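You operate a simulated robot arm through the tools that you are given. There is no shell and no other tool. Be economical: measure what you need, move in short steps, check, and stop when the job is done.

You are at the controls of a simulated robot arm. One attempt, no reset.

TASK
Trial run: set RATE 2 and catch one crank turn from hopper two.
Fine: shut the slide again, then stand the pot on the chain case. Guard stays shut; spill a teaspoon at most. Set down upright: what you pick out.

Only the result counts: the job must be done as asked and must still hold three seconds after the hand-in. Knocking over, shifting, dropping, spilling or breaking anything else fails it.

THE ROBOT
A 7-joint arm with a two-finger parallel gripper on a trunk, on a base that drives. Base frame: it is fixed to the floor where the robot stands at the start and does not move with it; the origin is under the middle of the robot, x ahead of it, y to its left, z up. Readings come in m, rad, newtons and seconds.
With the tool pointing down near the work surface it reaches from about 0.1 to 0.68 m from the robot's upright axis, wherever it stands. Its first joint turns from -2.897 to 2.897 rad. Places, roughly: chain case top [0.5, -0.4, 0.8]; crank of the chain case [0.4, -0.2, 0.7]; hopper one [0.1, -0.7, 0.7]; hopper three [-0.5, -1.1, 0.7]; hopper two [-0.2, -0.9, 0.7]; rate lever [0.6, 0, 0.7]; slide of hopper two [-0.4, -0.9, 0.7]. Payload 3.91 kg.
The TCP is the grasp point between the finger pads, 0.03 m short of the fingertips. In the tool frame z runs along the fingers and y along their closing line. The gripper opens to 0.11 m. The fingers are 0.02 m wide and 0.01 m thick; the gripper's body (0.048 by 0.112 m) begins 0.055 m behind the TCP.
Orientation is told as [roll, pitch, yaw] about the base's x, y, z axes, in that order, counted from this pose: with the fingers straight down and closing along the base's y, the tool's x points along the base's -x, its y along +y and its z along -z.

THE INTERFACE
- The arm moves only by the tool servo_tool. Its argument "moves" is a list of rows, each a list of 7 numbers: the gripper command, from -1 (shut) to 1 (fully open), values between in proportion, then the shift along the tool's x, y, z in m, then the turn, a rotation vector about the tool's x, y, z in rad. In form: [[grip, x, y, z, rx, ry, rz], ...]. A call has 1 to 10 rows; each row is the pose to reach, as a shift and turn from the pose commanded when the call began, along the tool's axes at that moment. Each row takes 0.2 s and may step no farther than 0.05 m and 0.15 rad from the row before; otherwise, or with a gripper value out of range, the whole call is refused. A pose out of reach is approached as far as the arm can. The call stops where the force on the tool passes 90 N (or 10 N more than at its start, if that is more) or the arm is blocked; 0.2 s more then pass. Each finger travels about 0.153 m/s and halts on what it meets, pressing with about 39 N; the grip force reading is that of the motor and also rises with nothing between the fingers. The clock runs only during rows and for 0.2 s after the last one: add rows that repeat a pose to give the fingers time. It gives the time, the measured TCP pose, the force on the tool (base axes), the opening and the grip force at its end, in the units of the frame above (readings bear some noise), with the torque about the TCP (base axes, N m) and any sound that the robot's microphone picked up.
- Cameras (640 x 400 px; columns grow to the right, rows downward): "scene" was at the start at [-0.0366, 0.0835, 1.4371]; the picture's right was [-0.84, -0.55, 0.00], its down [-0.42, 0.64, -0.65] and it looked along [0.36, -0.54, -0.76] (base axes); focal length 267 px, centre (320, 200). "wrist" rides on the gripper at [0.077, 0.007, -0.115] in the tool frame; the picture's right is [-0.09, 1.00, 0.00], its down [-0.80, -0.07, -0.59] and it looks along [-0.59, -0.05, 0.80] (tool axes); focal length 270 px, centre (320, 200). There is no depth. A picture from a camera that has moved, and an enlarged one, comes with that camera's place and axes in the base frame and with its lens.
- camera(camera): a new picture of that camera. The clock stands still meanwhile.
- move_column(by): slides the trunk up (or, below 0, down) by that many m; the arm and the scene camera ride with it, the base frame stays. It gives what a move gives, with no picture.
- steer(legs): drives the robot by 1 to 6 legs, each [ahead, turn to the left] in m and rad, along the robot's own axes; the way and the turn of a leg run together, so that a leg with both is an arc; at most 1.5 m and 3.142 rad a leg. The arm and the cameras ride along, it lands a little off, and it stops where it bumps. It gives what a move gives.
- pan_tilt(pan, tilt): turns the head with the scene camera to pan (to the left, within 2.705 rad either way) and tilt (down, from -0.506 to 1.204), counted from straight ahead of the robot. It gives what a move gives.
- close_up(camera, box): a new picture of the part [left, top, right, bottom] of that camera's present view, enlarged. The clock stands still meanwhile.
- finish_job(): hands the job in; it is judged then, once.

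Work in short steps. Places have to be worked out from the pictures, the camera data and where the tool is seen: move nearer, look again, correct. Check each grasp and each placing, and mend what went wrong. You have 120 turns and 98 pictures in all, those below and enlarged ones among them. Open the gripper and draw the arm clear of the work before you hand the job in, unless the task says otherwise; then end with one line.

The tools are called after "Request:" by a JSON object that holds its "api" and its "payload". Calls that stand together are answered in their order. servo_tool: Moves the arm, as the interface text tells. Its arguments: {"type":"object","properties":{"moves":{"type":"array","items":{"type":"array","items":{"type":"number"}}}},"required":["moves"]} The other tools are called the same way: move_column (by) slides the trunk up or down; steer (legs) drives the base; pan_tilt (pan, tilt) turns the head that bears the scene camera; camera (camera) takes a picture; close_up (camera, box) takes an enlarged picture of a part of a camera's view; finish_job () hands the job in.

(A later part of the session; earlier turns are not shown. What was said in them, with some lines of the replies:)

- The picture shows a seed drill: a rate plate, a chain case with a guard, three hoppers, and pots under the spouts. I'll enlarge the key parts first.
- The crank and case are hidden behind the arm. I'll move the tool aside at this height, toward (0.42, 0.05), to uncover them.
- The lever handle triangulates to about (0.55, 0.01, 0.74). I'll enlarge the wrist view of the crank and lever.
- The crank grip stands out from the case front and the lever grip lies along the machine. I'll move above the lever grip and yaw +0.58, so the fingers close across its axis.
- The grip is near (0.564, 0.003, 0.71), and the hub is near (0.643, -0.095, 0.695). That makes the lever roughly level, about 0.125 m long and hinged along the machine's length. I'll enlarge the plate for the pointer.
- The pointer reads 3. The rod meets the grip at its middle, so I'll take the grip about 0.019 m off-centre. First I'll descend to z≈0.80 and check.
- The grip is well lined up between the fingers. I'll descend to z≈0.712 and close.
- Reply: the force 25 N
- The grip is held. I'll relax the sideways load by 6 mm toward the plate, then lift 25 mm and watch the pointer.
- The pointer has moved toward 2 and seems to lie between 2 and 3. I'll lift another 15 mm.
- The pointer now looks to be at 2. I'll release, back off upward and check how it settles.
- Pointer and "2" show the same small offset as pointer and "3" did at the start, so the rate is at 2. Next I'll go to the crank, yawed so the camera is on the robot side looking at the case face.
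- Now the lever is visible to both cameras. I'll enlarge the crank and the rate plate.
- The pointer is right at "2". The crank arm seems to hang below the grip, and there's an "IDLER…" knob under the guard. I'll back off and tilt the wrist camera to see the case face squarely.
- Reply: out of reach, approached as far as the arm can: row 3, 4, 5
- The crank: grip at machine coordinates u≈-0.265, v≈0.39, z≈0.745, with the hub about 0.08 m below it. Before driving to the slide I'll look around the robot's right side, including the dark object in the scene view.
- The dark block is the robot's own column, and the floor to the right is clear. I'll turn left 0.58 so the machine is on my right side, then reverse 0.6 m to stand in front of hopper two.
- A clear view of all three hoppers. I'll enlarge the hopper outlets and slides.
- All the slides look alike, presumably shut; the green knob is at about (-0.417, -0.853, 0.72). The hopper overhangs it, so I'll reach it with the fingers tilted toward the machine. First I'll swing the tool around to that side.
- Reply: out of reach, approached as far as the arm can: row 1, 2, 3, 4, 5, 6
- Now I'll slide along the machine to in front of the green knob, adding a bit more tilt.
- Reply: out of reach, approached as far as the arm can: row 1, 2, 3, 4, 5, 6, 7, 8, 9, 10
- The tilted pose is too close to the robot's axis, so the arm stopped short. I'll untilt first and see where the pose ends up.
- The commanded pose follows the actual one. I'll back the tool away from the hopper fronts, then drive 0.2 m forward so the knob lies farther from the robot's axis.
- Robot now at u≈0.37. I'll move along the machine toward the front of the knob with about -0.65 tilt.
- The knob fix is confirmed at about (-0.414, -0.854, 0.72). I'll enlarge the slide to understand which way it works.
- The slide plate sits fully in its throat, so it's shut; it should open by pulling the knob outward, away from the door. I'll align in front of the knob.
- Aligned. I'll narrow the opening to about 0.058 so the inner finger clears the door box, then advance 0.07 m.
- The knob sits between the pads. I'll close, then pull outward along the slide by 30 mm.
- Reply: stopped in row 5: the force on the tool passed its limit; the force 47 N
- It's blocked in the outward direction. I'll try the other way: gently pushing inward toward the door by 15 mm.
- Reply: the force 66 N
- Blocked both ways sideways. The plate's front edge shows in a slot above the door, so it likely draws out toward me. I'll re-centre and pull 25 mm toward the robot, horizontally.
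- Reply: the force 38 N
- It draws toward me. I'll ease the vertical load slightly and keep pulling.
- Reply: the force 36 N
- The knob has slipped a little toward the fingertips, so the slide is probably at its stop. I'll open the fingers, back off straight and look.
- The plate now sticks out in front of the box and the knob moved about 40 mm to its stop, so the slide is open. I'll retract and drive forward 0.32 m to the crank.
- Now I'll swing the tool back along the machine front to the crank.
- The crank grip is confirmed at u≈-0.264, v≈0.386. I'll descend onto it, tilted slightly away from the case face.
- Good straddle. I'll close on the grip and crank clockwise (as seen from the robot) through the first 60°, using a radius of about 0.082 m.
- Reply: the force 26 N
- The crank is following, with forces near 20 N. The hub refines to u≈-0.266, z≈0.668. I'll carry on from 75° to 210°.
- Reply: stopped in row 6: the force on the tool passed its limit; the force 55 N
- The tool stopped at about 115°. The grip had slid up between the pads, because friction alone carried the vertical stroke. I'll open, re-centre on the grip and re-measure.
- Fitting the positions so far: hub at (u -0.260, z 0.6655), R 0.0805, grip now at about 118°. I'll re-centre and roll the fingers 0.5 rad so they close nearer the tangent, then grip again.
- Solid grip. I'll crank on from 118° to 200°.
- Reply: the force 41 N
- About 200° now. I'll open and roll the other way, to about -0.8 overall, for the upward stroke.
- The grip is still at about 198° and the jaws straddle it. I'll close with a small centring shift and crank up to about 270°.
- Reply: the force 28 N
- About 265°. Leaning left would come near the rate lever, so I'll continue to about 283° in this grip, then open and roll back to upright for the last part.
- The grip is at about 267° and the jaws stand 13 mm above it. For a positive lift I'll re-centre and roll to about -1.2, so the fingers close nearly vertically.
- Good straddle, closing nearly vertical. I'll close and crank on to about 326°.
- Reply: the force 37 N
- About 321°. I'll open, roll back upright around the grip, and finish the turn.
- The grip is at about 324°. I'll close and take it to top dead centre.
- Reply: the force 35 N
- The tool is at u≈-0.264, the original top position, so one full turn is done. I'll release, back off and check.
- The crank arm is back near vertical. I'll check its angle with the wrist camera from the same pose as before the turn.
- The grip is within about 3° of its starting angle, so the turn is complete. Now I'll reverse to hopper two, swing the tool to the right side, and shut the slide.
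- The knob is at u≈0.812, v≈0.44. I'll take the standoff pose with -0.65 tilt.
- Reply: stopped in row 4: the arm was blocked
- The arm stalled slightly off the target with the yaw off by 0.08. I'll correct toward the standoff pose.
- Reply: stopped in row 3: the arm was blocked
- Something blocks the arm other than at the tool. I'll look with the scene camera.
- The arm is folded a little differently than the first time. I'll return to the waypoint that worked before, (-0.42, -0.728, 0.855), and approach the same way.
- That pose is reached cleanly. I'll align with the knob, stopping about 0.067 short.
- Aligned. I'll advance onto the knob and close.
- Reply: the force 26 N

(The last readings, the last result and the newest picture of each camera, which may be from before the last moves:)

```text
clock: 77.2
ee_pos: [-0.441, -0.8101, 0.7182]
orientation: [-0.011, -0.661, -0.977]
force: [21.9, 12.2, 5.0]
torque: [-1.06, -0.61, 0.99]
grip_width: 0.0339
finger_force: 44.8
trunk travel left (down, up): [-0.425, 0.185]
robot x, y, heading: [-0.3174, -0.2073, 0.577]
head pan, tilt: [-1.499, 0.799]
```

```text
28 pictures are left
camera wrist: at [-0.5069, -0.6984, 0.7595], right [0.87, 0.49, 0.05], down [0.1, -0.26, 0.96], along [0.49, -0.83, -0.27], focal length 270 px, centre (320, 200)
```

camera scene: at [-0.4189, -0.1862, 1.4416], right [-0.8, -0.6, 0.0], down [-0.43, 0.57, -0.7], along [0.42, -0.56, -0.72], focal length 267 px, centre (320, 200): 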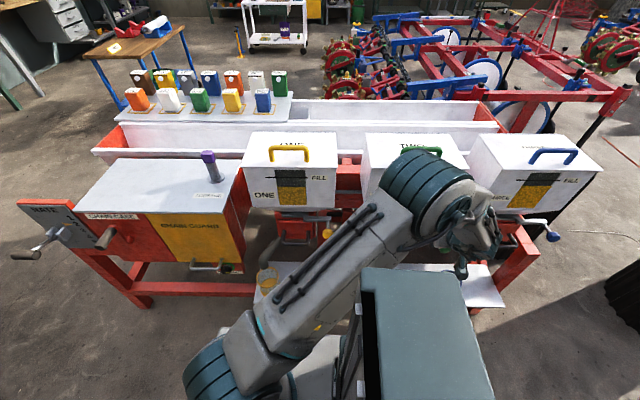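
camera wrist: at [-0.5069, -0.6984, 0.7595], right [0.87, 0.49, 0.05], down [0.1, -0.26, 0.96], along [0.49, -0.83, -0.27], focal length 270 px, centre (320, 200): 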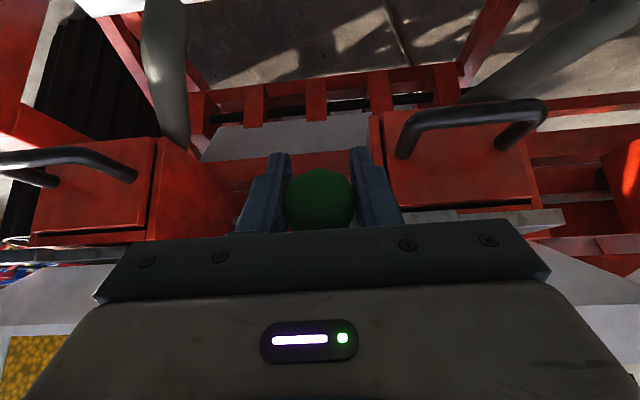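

Gripped. I'll relieve the side load and push the slide straight back in, about 48 mm, to its stop.

Request:
{"api": "servo_tool", "payload": {"moves": [[-0.8, 0, 0.007, 0, 0, 0, 0], [-0.8, -0.0095, 0.007, 0.0073, 0, 0, 0], [-0.8, -0.019, 0.007, 0.0146, 0, 0, 0], [-0.8, -0.0285, 0.007, 0.022, 0, 0, 0], [-0.8, -0.038, 0.007, 0.0293, 0, 0, 0], [-0.8, -0.038, 0.007, 0.0293, 0, 0, 0]]}}

Request:
{"api": "camera", "payload": {"camera": "wrist"}}

```text
clock: 78.6
ee_pos: [-0.4139, -0.8483, 0.7175]
orientation: [-0.011, -0.654, -0.985]
force: [10.8, 10.4, -27.9]
torque: [0.31, 0.76, 0.71]
grip_width: 0.0341
finger_force: 45.0
trunk travel left (down, up): [-0.425, 0.185]
robot x, y, heading: [-0.3204, -0.2038, 0.574]
head pan, tilt: [-1.499, 0.799]
```

```text
27 pictures are left
camera wrist: at [-0.4791, -0.7351, 0.7605], right [0.87, 0.49, 0.04], down [0.1, -0.26, 0.96], along [0.48, -0.83, -0.28], focal length 270 px, centre (320, 200)
```

wrist: 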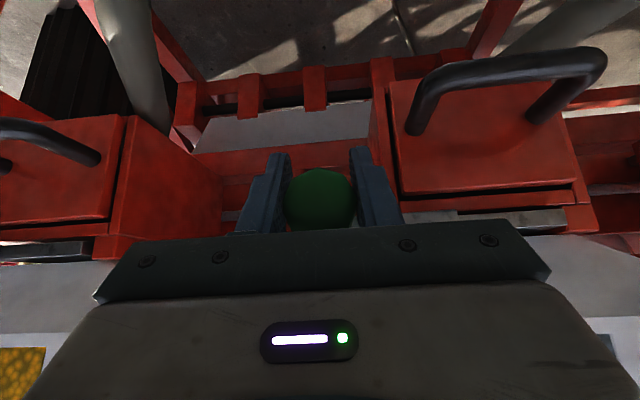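

It's back at the original position with little resistance. I'll push another 8 mm to confirm the stop, then release and back off.

Request:
{"api": "servo_tool", "payload": {"moves": [[-0.8, -0.004, 0, 0.001, 0, 0, 0], [-0.8, -0.008, 0, 0.003, 0, 0, 0], [-0.8, -0.008, 0, 0.003, 0, 0, 0]]}}

Request:
{"api": "servo_tool", "payload": {"moves": [[0.0, 0, 0, 0, 0, 0, 0], [0.1, 0, 0, 0, 0, 0, 0], [0.1, 0, 0, -0.05, 0, 0, 0], [0.1, 0, 0, -0.1, 0, 0, 0]]}}

Request:
{"api": "camera", "payload": {"camera": "wrist"}}

```text
clock: 79.4
ee_pos: [-0.4122, -0.8511, 0.7171]
orientation: [-0.007, -0.649, -0.99]
force: [-0.2, 34.3, -27.8]
torque: [-0.63, -0.14, 0.83]
grip_width: 0.034
finger_force: 45.3
trunk travel left (down, up): [-0.425, 0.185]
robot x, y, heading: [-0.3169, -0.2041, 0.569]
head pan, tilt: [-1.499, 0.799]
```

```text
clock: 80.4
ee_pos: [-0.4356, -0.8074, 0.7966]
orientation: [-0.007, -0.658, -0.973]
force: [0.0, 0.0, -0.8]
torque: [-0.02, -0.01, 0.01]
grip_width: 0.0606
finger_force: 0.1
trunk travel left (down, up): [-0.425, 0.185]
robot x, y, heading: [-0.3162, -0.2009, 0.568]
head pan, tilt: [-1.499, 0.799]
```

```text
26 pictures are left
camera wrist: at [-0.5016, -0.6949, 0.8394], right [0.86, 0.5, 0.05], down [0.1, -0.26, 0.96], along [0.49, -0.83, -0.27], focal length 270 px, centre (320, 200)
```

wrist: 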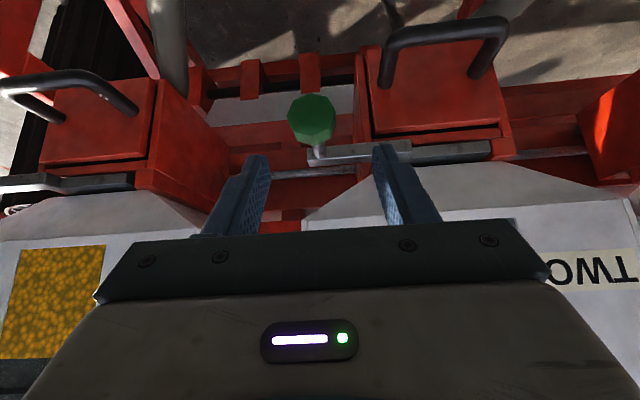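

The slide is shut with its plate flush, as it was. Now I'll retract and move to view the green pot.

Request:
{"api": "servo_tool", "payload": {"moves": [[0.5, 0.03, 0, -0.023, 0, 0.06, 0], [0.5, 0.06, 0.02, -0.046, 0, 0.12, 0], [0.5, 0.09, 0.06, -0.07, 0, 0.18, 0], [0.5, 0.103, 0.1, -0.079, 0, 0.24, 0], [0.5, 0.103, 0.145, -0.079, 0, 0.3, 0], [0.5, 0.103, 0.19, -0.079, 0, 0.35, 0], [0.5, 0.103, 0.23, -0.079, 0, 0.35, 0]]}}

Request:
{"api": "camera", "payload": {"camera": "wrist"}}

```text
refused: row 3 steps farther than a row can; nothing moved
```

```text
25 pictures are left
camera wrist: at [-0.5016, -0.6949, 0.8394], right [0.86, 0.5, 0.05], down [0.1, -0.26, 0.96], along [0.49, -0.83, -0.27], focal length 270 px, centre (320, 200)
```

wrist: 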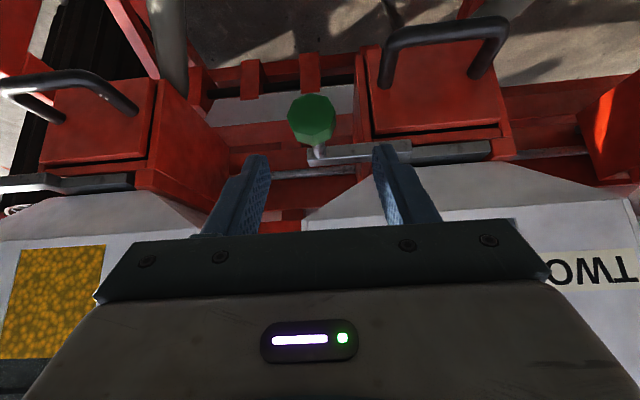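

One step was too long, so nothing moved. I'll resend with shorter steps.

Request:
{"api": "servo_tool", "payload": {"moves": [[0.5, 0.03, 0, -0.023, 0, 0.06, 0], [0.5, 0.06, 0.0, -0.046, 0, 0.12, 0], [0.5, 0.085, 0.02, -0.065, 0, 0.18, 0], [0.5, 0.103, 0.055, -0.079, 0, 0.24, 0], [0.5, 0.103, 0.1, -0.079, 0, 0.3, 0], [0.5, 0.103, 0.145, -0.079, 0, 0.35, 0], [0.5, 0.103, 0.19, -0.079, 0, 0.35, 0], [0.5, 0.103, 0.23, -0.079, 0, 0.35, 0]]}}

Request:
{"api": "camera", "payload": {"camera": "wrist"}}

```text
clock: 82.2
ee_pos: [-0.3254, -0.5678, 0.7966]
orientation: [-0.014, -0.309, -0.987]
force: [1.0, 0.0, 0.9]
torque: [0.01, -0.04, 0.0]
grip_width: 0.0827
finger_force: 0.1
trunk travel left (down, up): [-0.425, 0.185]
robot x, y, heading: [-0.3201, -0.2028, 0.574]
head pan, tilt: [-1.499, 0.799]
```

```text
24 pictures are left
camera wrist: at [-0.3756, -0.4735, 0.882], right [0.88, 0.47, 0.01], down [0.27, -0.52, 0.81], along [0.39, -0.71, -0.58], focal length 270 px, centre (320, 200)
```

wrist: 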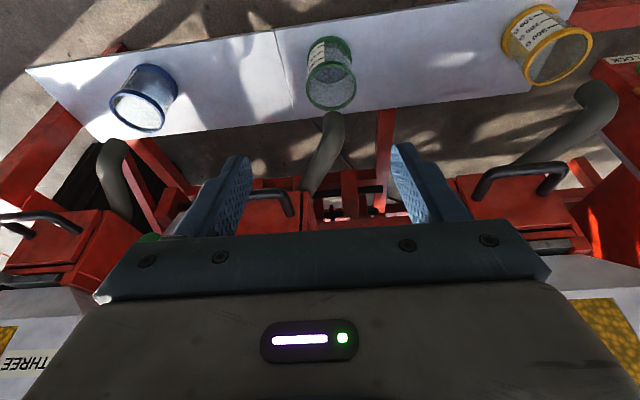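

Request:
{"api": "close_up", "payload": {"camera": "wrist", "box": [260, 20, 420, 140]}}

```text
3.33 times, centred on (340, 80) of wrist
camera zoom: at [-0.3756, -0.4735, 0.882], right [0.88, 0.47, 0.01], down [0.27, -0.52, 0.81], along [0.39, -0.71, -0.58], focal length 901 px, centre (253, 600)
```

zoom: 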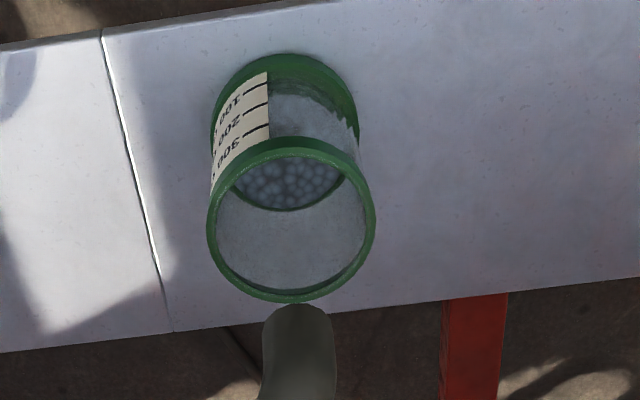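

The green pot holds the blue-grey grain. It stands at u≈0.572, v≈0.456, with its rim at z≈0.45, about 0.088 m wide, and the spout just above and behind. I'll approach from the front at -0.6 tilt, jaws fully open.

Request:
{"api": "servo_tool", "payload": {"moves": [[1, -0.003, 0.002, 0.0424, -0.003, -0.06, 0], [1, -0.006, 0.004, 0.0848, -0.006, -0.12, 0], [1, -0.009, 0.007, 0.1272, -0.009, -0.18, 0], [1, -0.012, 0.009, 0.17, -0.012, -0.24, 0], [1, -0.0154, 0.011, 0.2118, -0.014, -0.29, 0], [1, -0.0154, 0.011, 0.2118, -0.014, -0.29, 0]]}}

Request:
{"api": "camera", "payload": {"camera": "wrist"}}

```text
clock: 83.6
ee_pos: [-0.2708, -0.6317, 0.6014]
orientation: [-0.001, -0.6, -0.985]
force: [0.1, 0.1, 0.0]
torque: [-0.01, 0.03, 0.0]
grip_width: 0.11
finger_force: 0.0
trunk travel left (down, up): [-0.425, 0.185]
robot x, y, heading: [-0.32, -0.204, 0.576]
head pan, tilt: [-1.499, 0.799]
```

```text
22 pictures are left
camera wrist: at [-0.3352, -0.5206, 0.6515], right [0.87, 0.49, 0.05], down [0.12, -0.31, 0.94], along [0.48, -0.81, -0.33], focal length 270 px, centre (320, 200)
```

wrist: 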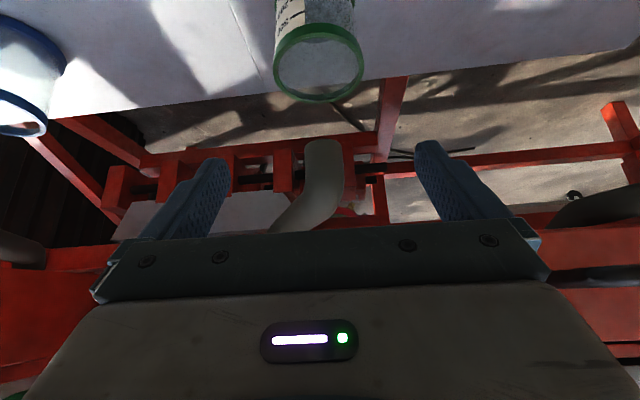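

The spout's lower end is at z≈0.515, which leaves room. I'll descend most of the way toward the pot's upper body and check the straddle.

Request:
{"api": "servo_tool", "payload": {"moves": [[1, 0.01, 0.002, 0.04, 0, 0, 0], [1, 0.02, 0.002, 0.08, 0, 0, 0], [1, 0.028, 0.002, 0.12, 0, 0, 0]]}}

Request:
{"api": "camera", "payload": {"camera": "wrist"}}

```text
clock: 84.4
ee_pos: [-0.2435, -0.6679, 0.4863]
orientation: [0.0, -0.599, -0.985]
force: [0.1, -0.6, 0.1]
torque: [-0.01, 0.0, -0.01]
grip_width: 0.1101
finger_force: 0.1
trunk travel left (down, up): [-0.425, 0.185]
robot x, y, heading: [-0.3177, -0.2081, 0.575]
head pan, tilt: [-1.499, 0.799]
```

```text
21 pictures are left
camera wrist: at [-0.3075, -0.5581, 0.5367], right [0.87, 0.49, 0.05], down [0.12, -0.31, 0.94], along [0.48, -0.81, -0.33], focal length 270 px, centre (320, 200)
```

wrist: 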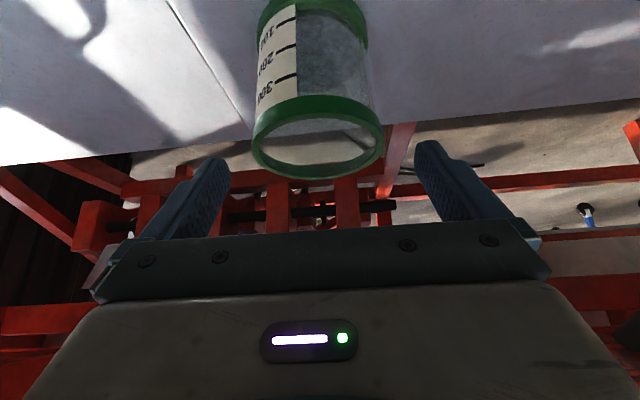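

The rim is centred between the fingers. I'll do the final descent to z≈0.42 and close gently.

Request:
{"api": "servo_tool", "payload": {"moves": [[1, 0.009, -0.001, 0.033, 0, 0, 0], [1, 0.018, -0.001, 0.065, 0, 0, 0], [1, 0.018, -0.001, 0.065, 0, 0, 0]]}}

Request:
{"api": "camera", "payload": {"camera": "wrist"}}

```text
clock: 85.2
ee_pos: [-0.2331, -0.6873, 0.4216]
orientation: [-0.002, -0.599, -0.986]
force: [0.0, 0.3, -0.7]
torque: [0.03, -0.01, 0.0]
grip_width: 0.1097
finger_force: 0.0
trunk travel left (down, up): [-0.425, 0.185]
robot x, y, heading: [-0.322, -0.2034, 0.572]
head pan, tilt: [-1.499, 0.799]
```

```text
20 pictures are left
camera wrist: at [-0.2969, -0.5776, 0.4733], right [0.87, 0.49, 0.05], down [0.12, -0.31, 0.94], along [0.48, -0.82, -0.33], focal length 270 px, centre (320, 200)
```

wrist: 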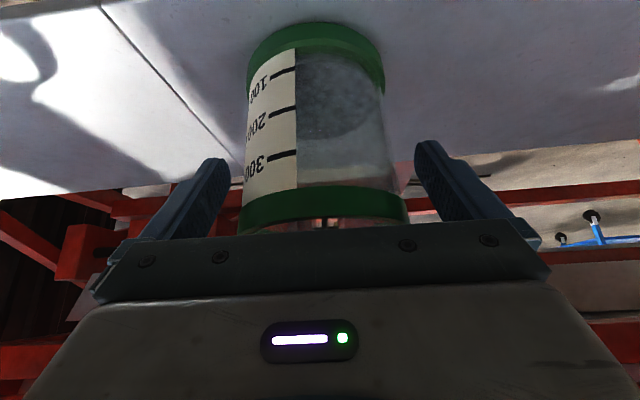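

The jaws straddle the pot body just below the rim. I'll close and read the grip.

Request:
{"api": "servo_tool", "payload": {"moves": [[0.6, 0, 0, 0, 0, 0, 0], [0.2, 0, 0, 0, 0, 0, 0], [-0.2, 0, 0, 0, 0, 0, 0], [-0.5, 0, 0, 0, 0, 0, 0]]}}

Request:
{"api": "camera", "payload": {"camera": "wrist"}}

```text
clock: 86.2
ee_pos: [-0.2333, -0.6874, 0.4226]
orientation: [-0.001, -0.6, -0.986]
force: [-0.4, -0.4, -0.2]
torque: [0.0, 0.06, -0.02]
grip_width: 0.0835
finger_force: 39.2
trunk travel left (down, up): [-0.425, 0.185]
robot x, y, heading: [-0.3226, -0.2043, 0.57]
head pan, tilt: [-1.499, 0.799]
```

```text
19 pictures are left
camera wrist: at [-0.297, -0.5774, 0.4735], right [0.87, 0.49, 0.05], down [0.12, -0.31, 0.94], along [0.48, -0.81, -0.33], focal length 270 px, centre (320, 200)
```

wrist: 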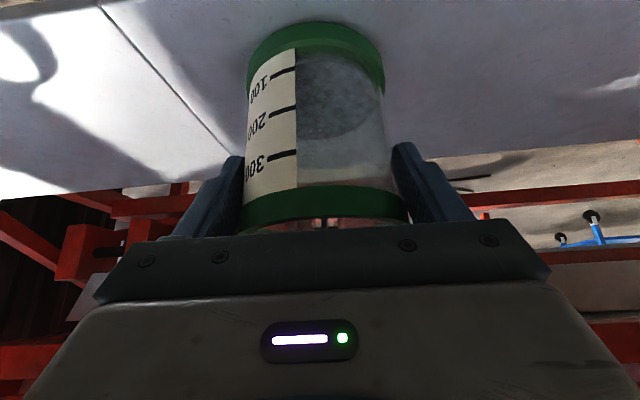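

Firm grip at 0.0835. I'll lift 12 mm, draw the pot out from under the spout, then raise it slowly.

Request:
{"api": "servo_tool", "payload": {"moves": [[-0.5, -0.0034, 0, -0.005, 0, 0, 0], [-0.5, -0.0068, 0, -0.0099, 0, 0, 0], [-0.5, 0.0056, 0, -0.0184, 0, 0, 0], [-0.5, 0.018, 0, -0.0269, 0, 0, 0], [-0.5, 0.0304, 0, -0.0354, 0, 0, 0], [-0.5, 0.0427, 0, -0.0438, 0, 0, 0], [-0.5, 0.055, 0, -0.053, 0, 0, 0], [-0.5, 0.0658, 0, -0.0632, 0, 0, 0]]}}

Request:
{"api": "camera", "payload": {"camera": "wrist"}}

```text
clock: 88.0
ee_pos: [-0.2828, -0.6105, 0.4389]
orientation: [-0.002, -0.599, -0.985]
force: [-0.3, -0.3, -2.7]
torque: [0.02, 0.01, 0.01]
grip_width: 0.0833
finger_force: 38.9
trunk travel left (down, up): [-0.425, 0.185]
robot x, y, heading: [-0.318, -0.2068, 0.571]
head pan, tilt: [-1.499, 0.799]
```

```text
18 pictures are left
camera wrist: at [-0.3472, -0.5015, 0.4892], right [0.87, 0.49, 0.05], down [0.12, -0.31, 0.94], along [0.48, -0.81, -0.33], focal length 270 px, centre (320, 200)
```

wrist: 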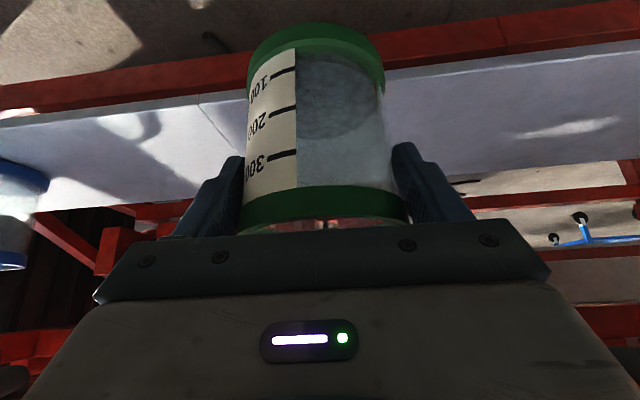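

The pot is held upright and clear of the spout. I'll raise it with the trunk first, which leaves the arm's joints unchanged.

Request:
{"api": "move_column", "payload": {"by": 0.18}}

```text
clock: 90.0
ee_pos: [-0.2824, -0.6125, 0.6188]
orientation: [0.0, -0.602, -0.986]
force: [0.0, 0.7, -0.6]
torque: [-0.02, 0.03, -0.01]
grip_width: 0.0836
finger_force: 38.9
trunk travel left (down, up): [-0.605, 0.005]
robot x, y, heading: [-0.3188, -0.208, 0.574]
head pan, tilt: [-1.499, 0.799]
```

Now I'll raise it gently with the arm by 0.16 m, holding the orientation.

Request:
{"api": "servo_tool", "payload": {"moves": [[-0.5, -0.0113, 0, -0.0165, 0, 0, 0], [-0.5, -0.0226, 0, -0.033, 0, 0, 0], [-0.5, -0.0339, 0, -0.0495, 0, 0, 0], [-0.5, -0.0452, 0, -0.066, 0, 0, 0], [-0.5, -0.0565, 0, -0.0825, 0, 0, 0], [-0.5, -0.0678, 0, -0.099, 0, 0, 0], [-0.5, -0.0791, 0, -0.1155, 0, 0, 0], [-0.5, -0.0904, 0, -0.132, 0, 0, 0]]}}

```text
clock: 91.8
ee_pos: [-0.282, -0.6113, 0.7797]
orientation: [-0.001, -0.602, -0.986]
force: [0.2, -0.5, -1.3]
torque: [0.03, -0.02, 0.02]
grip_width: 0.0837
finger_force: 39.0
trunk travel left (down, up): [-0.605, 0.005]
robot x, y, heading: [-0.3188, -0.2068, 0.574]
head pan, tilt: [-1.499, 0.799]
```

Good. Another 0.17 m up.

Request:
{"api": "servo_tool", "payload": {"moves": [[-0.5, -0.0113, 0, -0.0165, 0, 0, 0], [-0.5, -0.0226, 0, -0.033, 0, 0, 0], [-0.5, -0.0339, 0, -0.0495, 0, 0, 0], [-0.5, -0.0452, 0, -0.066, 0, 0, 0], [-0.5, -0.0565, 0, -0.0825, 0, 0, 0], [-0.5, -0.0678, 0, -0.099, 0, 0, 0], [-0.5, -0.0791, 0, -0.1155, 0, 0, 0], [-0.5, -0.096, 0, -0.14, 0, 0, 0]]}}

```text
clock: 93.6
ee_pos: [-0.283, -0.6124, 0.949]
orientation: [0.001, -0.601, -0.986]
force: [-0.3, 1.1, -1.9]
torque: [0.02, 0.0, 0.01]
grip_width: 0.0835
finger_force: 39.4
trunk travel left (down, up): [-0.605, 0.005]
robot x, y, heading: [-0.3229, -0.2025, 0.573]
head pan, tilt: [-1.499, 0.799]
```

Pot is at z≈0.95, clear of everything in front of the hoppers. I'll drive forward 0.53 m to the chain case.

Request:
{"api": "steer", "payload": {"legs": [[0.53, 0]]}}

Request:
{"api": "camera", "payload": {"camera": "scene"}}

Request:
{"api": "camera", "payload": {"camera": "wrist"}}

```text
clock: 96.6
ee_pos: [0.1594, -0.3281, 0.9498]
orientation: [0.001, -0.599, -0.987]
force: [0.5, -0.9, -1.7]
torque: [0.05, 0.01, 0.0]
grip_width: 0.0835
finger_force: 38.6
trunk travel left (down, up): [-0.605, 0.005]
robot x, y, heading: [0.1204, 0.0798, 0.573]
head pan, tilt: [-1.499, 0.799]
```

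```text
17 pictures are left
camera scene: at [0.0229, 0.0978, 1.6222], right [-0.8, -0.6, 0.0], down [-0.43, 0.57, -0.7], along [0.42, -0.56, -0.72], focal length 267 px, centre (320, 200)
```

scene: 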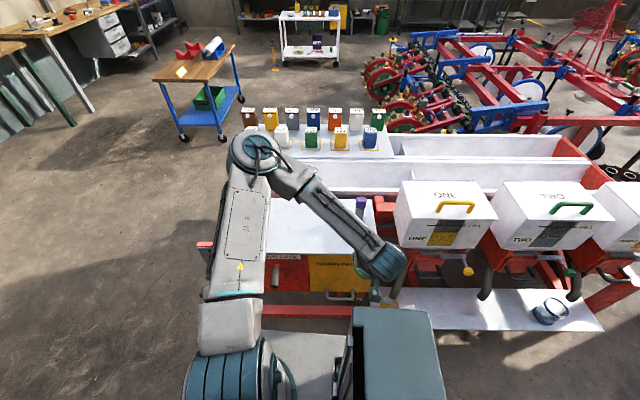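

```text
16 pictures are left
camera wrist: at [0.0951, -0.2178, 0.9993], right [0.87, 0.49, 0.05], down [0.12, -0.31, 0.94], along [0.48, -0.82, -0.33], focal length 270 px, centre (320, 200)
```

wrist: 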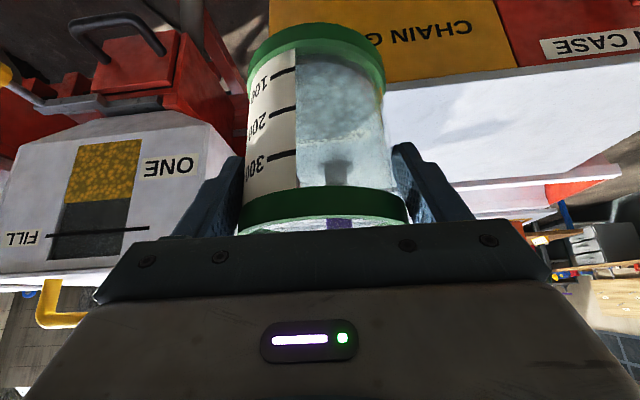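

The pot is beside the agitator, over the case front. I'll move it over the free part of the case top, toward u≈-0.15, v≈0.54, at constant height.

Request:
{"api": "servo_tool", "payload": {"moves": [[-0.5, -0.012, 0.025, 0.0082, 0, 0, 0], [-0.5, -0.026, 0.05, 0.0178, 0, 0, 0], [-0.5, -0.042, 0.075, 0.0288, 0, 0, 0], [-0.5, -0.058, 0.1, 0.0397, 0, 0, 0], [-0.5, -0.076, 0.125, 0.052, 0, 0, 0], [-0.5, -0.094, 0.15, 0.0644, 0, 0, 0], [-0.5, -0.112, 0.175, 0.0767, 0, 0, 0], [-0.5, -0.13, 0.1965, 0.089, 0, 0, 0], [-0.5, -0.1444, 0.1965, 0.0989, 0, 0, 0]]}}

Request:
{"api": "camera", "payload": {"camera": "scene"}}

Request:
{"api": "camera", "payload": {"camera": "wrist"}}

```text
clock: 98.6
ee_pos: [0.4197, -0.3671, 0.9478]
orientation: [0.0, -0.601, -0.988]
force: [0.3, -0.1, -1.2]
torque: [0.02, 0.03, 0.0]
grip_width: 0.0837
finger_force: 38.9
trunk travel left (down, up): [-0.605, 0.005]
robot x, y, heading: [0.1237, 0.0791, 0.571]
head pan, tilt: [-1.499, 0.799]
```

```text
15 pictures are left
camera scene: at [0.0227, 0.0973, 1.6222], right [-0.8, -0.6, 0.0], down [-0.43, 0.57, -0.7], along [0.42, -0.56, -0.72], focal length 267 px, centre (320, 200)
```

scene: 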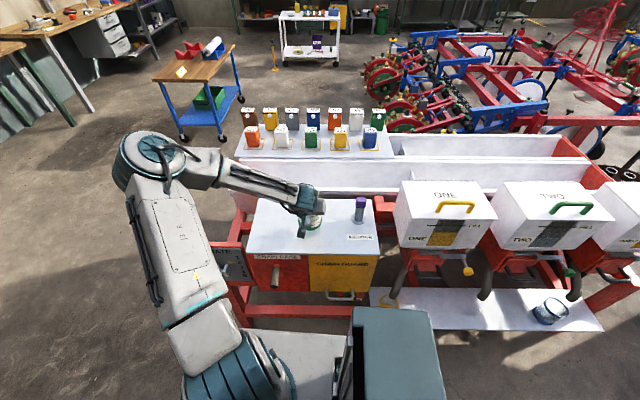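

```text
14 pictures are left
camera wrist: at [0.3567, -0.2569, 0.9988], right [0.87, 0.49, 0.05], down [0.12, -0.31, 0.94], along [0.48, -0.82, -0.33], focal length 270 px, centre (320, 200)
```

wrist: 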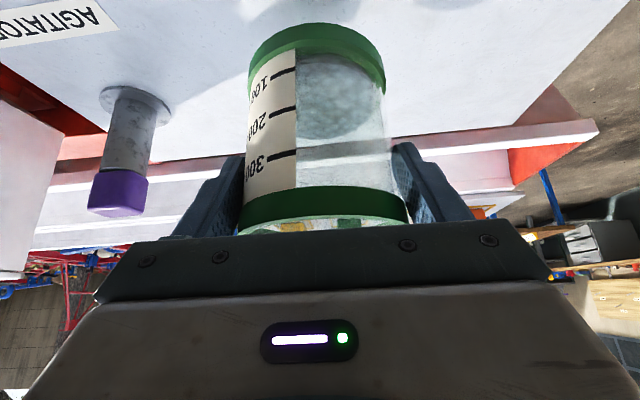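

The pot is over the middle of the case top. I'll lower it toward the surface, first to about z 0.908.

Request:
{"api": "servo_tool", "payload": {"moves": [[-0.5, 0.0056, 0, 0.0083, 0, 0, 0], [-0.5, 0.0113, 0, 0.0165, 0, 0, 0], [-0.5, 0.017, 0, 0.0248, 0, 0, 0], [-0.5, 0.0226, 0, 0.033, 0, 0, 0]]}}

Request:
{"api": "close_up", "payload": {"camera": "scene", "box": [230, 170, 390, 290]}}

```text
clock: 99.6
ee_pos: [0.4177, -0.3657, 0.9092]
orientation: [0.001, -0.599, -0.985]
force: [-0.7, 0.6, -2.2]
torque: [0.02, -0.04, -0.03]
grip_width: 0.0836
finger_force: 39.0
trunk travel left (down, up): [-0.605, 0.005]
robot x, y, heading: [0.1246, 0.0758, 0.574]
head pan, tilt: [-1.499, 0.799]
```

```text
3.33 times, centred on (310, 230) of scene
camera zoom: at [0.0228, 0.0974, 1.6222], right [-0.8, -0.6, 0.0], down [-0.43, 0.57, -0.7], along [0.42, -0.56, -0.72], focal length 890 px, centre (353, 100)
```

zoom: 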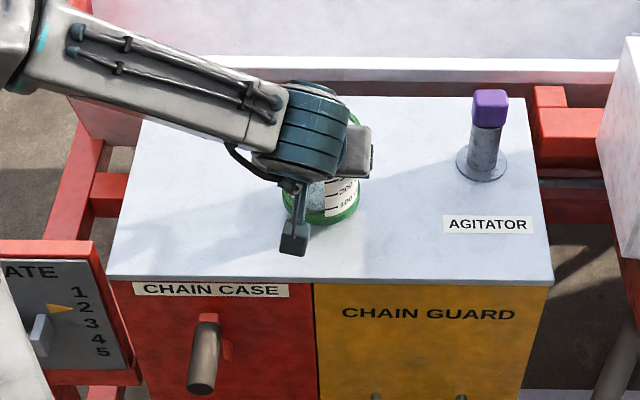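

Nearly down. I'll lower another 10 mm in small steps and watch the force.

Request:
{"api": "servo_tool", "payload": {"moves": [[-0.5, 0.0017, 0, 0.0025, 0, 0, 0], [-0.5, 0.0034, 0, 0.005, 0, 0, 0], [-0.5, 0.0045, 0, 0.0066, 0, 0, 0], [-0.5, 0.0056, 0, 0.0083, 0, 0, 0]]}}

```text
clock: 100.6
ee_pos: [0.4194, -0.3653, 0.8981]
orientation: [0.0, -0.601, -0.986]
force: [-0.4, -0.9, -2.6]
torque: [-0.01, 0.01, 0.01]
grip_width: 0.0836
finger_force: 38.5
trunk travel left (down, up): [-0.605, 0.005]
robot x, y, heading: [0.1218, 0.078, 0.573]
head pan, tilt: [-1.499, 0.799]
```

Request:
{"api": "servo_tool", "payload": {"moves": [[-0.5, 0.0017, 0, 0.0025, 0, 0, 0], [-0.5, 0.0034, 0, 0.005, 0, 0, 0], [-0.5, 0.0045, 0, 0.0066, 0, 0, 0], [-0.5, 0.0056, 0, 0.0083, 0, 0, 0]]}}

```text
clock: 101.6
ee_pos: [0.4187, -0.3668, 0.893]
orientation: [0.0, -0.609, -0.99]
force: [1.3, -1.8, 35.1]
torque: [-0.69, -0.15, -0.14]
grip_width: 0.0842
finger_force: 39.3
trunk travel left (down, up): [-0.605, 0.005]
robot x, y, heading: [0.1214, 0.0777, 0.571]
head pan, tilt: [-1.499, 0.799]
```

Contact: 35 N up at z 0.893. I'll ease the load, then open slowly and check.

Request:
{"api": "servo_tool", "payload": {"moves": [[-0.5, -0.0025, 0, -0.0037, 0, 0, 0], [-0.5, -0.0027, 0, -0.004, 0, 0, 0], [0.6, -0.0027, 0, -0.004, 0, 0, 0], [0.8, -0.0027, 0, -0.004, 0, 0, 0], [1, -0.0027, 0, -0.004, 0, 0, 0], [1, -0.0027, 0, -0.004, 0, 0, 0]]}}

Request:
{"api": "camera", "payload": {"camera": "wrist"}}

```text
clock: 103.0
ee_pos: [0.4195, -0.3661, 0.8936]
orientation: [0.001, -0.6, -0.986]
force: [-0.3, 1.0, 0.6]
torque: [0.02, -0.03, 0.0]
grip_width: 0.1101
finger_force: 0.1
trunk travel left (down, up): [-0.605, 0.005]
robot x, y, heading: [0.1244, 0.0799, 0.569]
head pan, tilt: [-1.499, 0.799]
```

```text
12 pictures are left
camera wrist: at [0.3555, -0.2553, 0.9443], right [0.87, 0.49, 0.05], down [0.12, -0.31, 0.94], along [0.48, -0.82, -0.33], focal length 270 px, centre (320, 200)
```

wrist: 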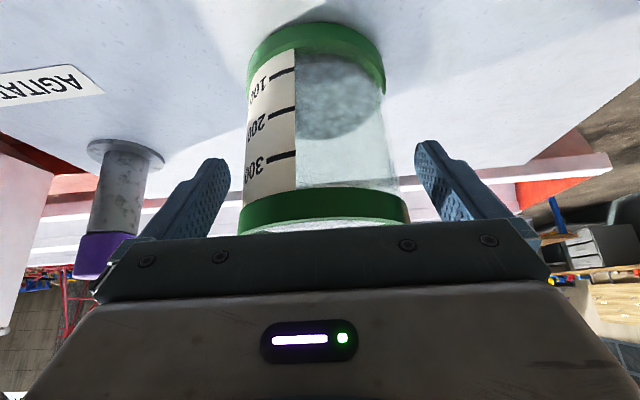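

The pot stands upright and free between the open jaws. I'll back out along the finger axis, then rise away.

Request:
{"api": "servo_tool", "payload": {"moves": [[1, 0, 0, -0.02, 0, 0, 0], [1, 0, 0, -0.045, 0, 0, 0], [1, 0, 0, -0.08, 0, 0, 0], [1, 0, 0, -0.12, 0, 0, 0], [1, 0.01, 0, -0.16, 0, 0, 0], [1, 0.02, 0, -0.2, 0, 0, 0]]}}

Request:
{"api": "camera", "payload": {"camera": "wrist"}}

Request:
{"api": "camera", "payload": {"camera": "scene"}}

```text
clock: 104.4
ee_pos: [0.3474, -0.2562, 1.0451]
orientation: [-0.001, -0.601, -0.985]
force: [0.0, -0.9, 0.2]
torque: [-0.02, -0.02, 0.02]
grip_width: 0.1102
finger_force: 0.1
trunk travel left (down, up): [-0.605, 0.005]
robot x, y, heading: [0.1229, 0.0769, 0.57]
head pan, tilt: [-1.499, 0.799]
```

```text
11 pictures are left
camera wrist: at [0.2836, -0.1463, 1.0965], right [0.87, 0.49, 0.05], down [0.12, -0.31, 0.94], along [0.48, -0.82, -0.33], focal length 270 px, centre (320, 200)
```

wrist: 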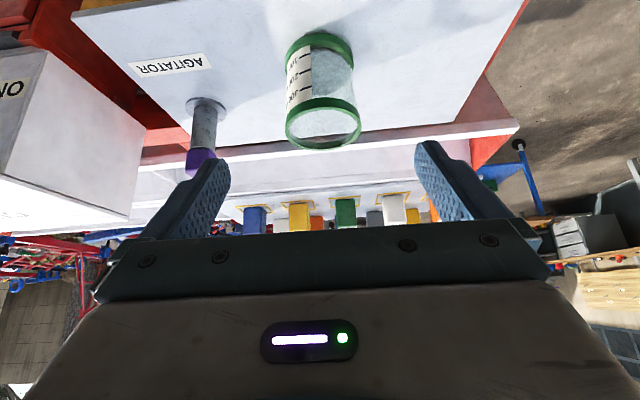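

```text
10 pictures are left
camera scene: at [0.0216, 0.0988, 1.622], right [-0.8, -0.6, 0.0], down [-0.43, 0.57, -0.7], along [0.42, -0.56, -0.72], focal length 267 px, centre (320, 200)
```

scene: 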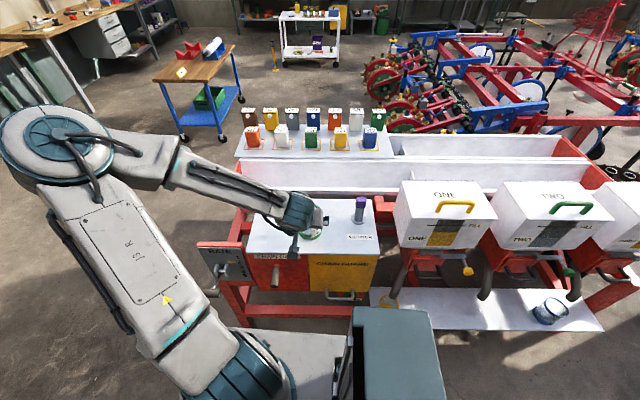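

The pot stands upright on the case. A last check of the rate plate, crank, slides and shelf.

Request:
{"api": "close_up", "payload": {"camera": "scene", "box": [195, 190, 395, 310]}}

Request:
{"api": "close_up", "payload": {"camera": "scene", "box": [370, 190, 610, 330]}}

```text
3.20 times, centred on (295, 250) of scene
camera zoom: at [0.0216, 0.0988, 1.622], right [-0.8, -0.6, 0.0], down [-0.43, 0.57, -0.7], along [0.42, -0.56, -0.72], focal length 855 px, centre (400, 40)
```

zoom: 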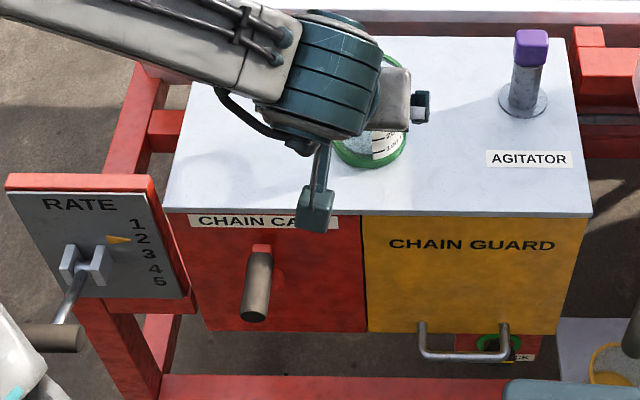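

```text
2.67 times, centred on (490, 260) of scene
camera zoom: at [0.0216, 0.0988, 1.622], right [-0.8, -0.6, 0.0], down [-0.43, 0.57, -0.7], along [0.42, -0.56, -0.72], focal length 712 px, centre (-133, 40)
```

zoom: 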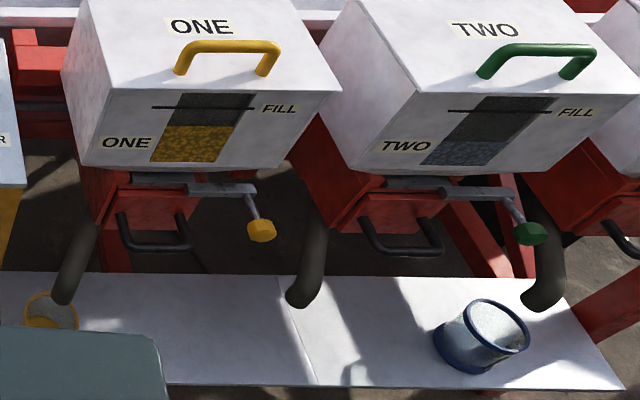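

Everything holds: rate at 2, slide shut, guard shut, shelf clean. I'll lift the arm a little farther clear and hand in.

Request:
{"api": "servo_tool", "payload": {"moves": [[1, -0.015, 0, -0.03, 0, 0.05, 0], [1, -0.02, 0, -0.06, 0, 0.1, 0], [1, -0.02, 0, -0.09, 0, 0.15, 0], [1, -0.02, 0, -0.11, 0, 0.2, 0]]}}

Request:
{"api": "finish_job", "payload": {}}

```text
clock: 105.4
ee_pos: [0.3234, -0.2186, 1.1492]
orientation: [0.001, -0.4, -0.989]
force: [-0.1, -0.9, 0.2]
torque: [-0.01, 0.02, 0.01]
grip_width: 0.11
finger_force: 0.1
trunk travel left (down, up): [-0.605, 0.005]
robot x, y, heading: [0.1209, 0.0788, 0.573]
head pan, tilt: [-1.499, 0.799]
```

```text
The job is handed in.
```

I set RATE to 2, caught one crank turn (to within about 3°) from hopper two, shut its slide, and stood the green pot upright on the chain case; the guard stayed shut and I saw no spill.
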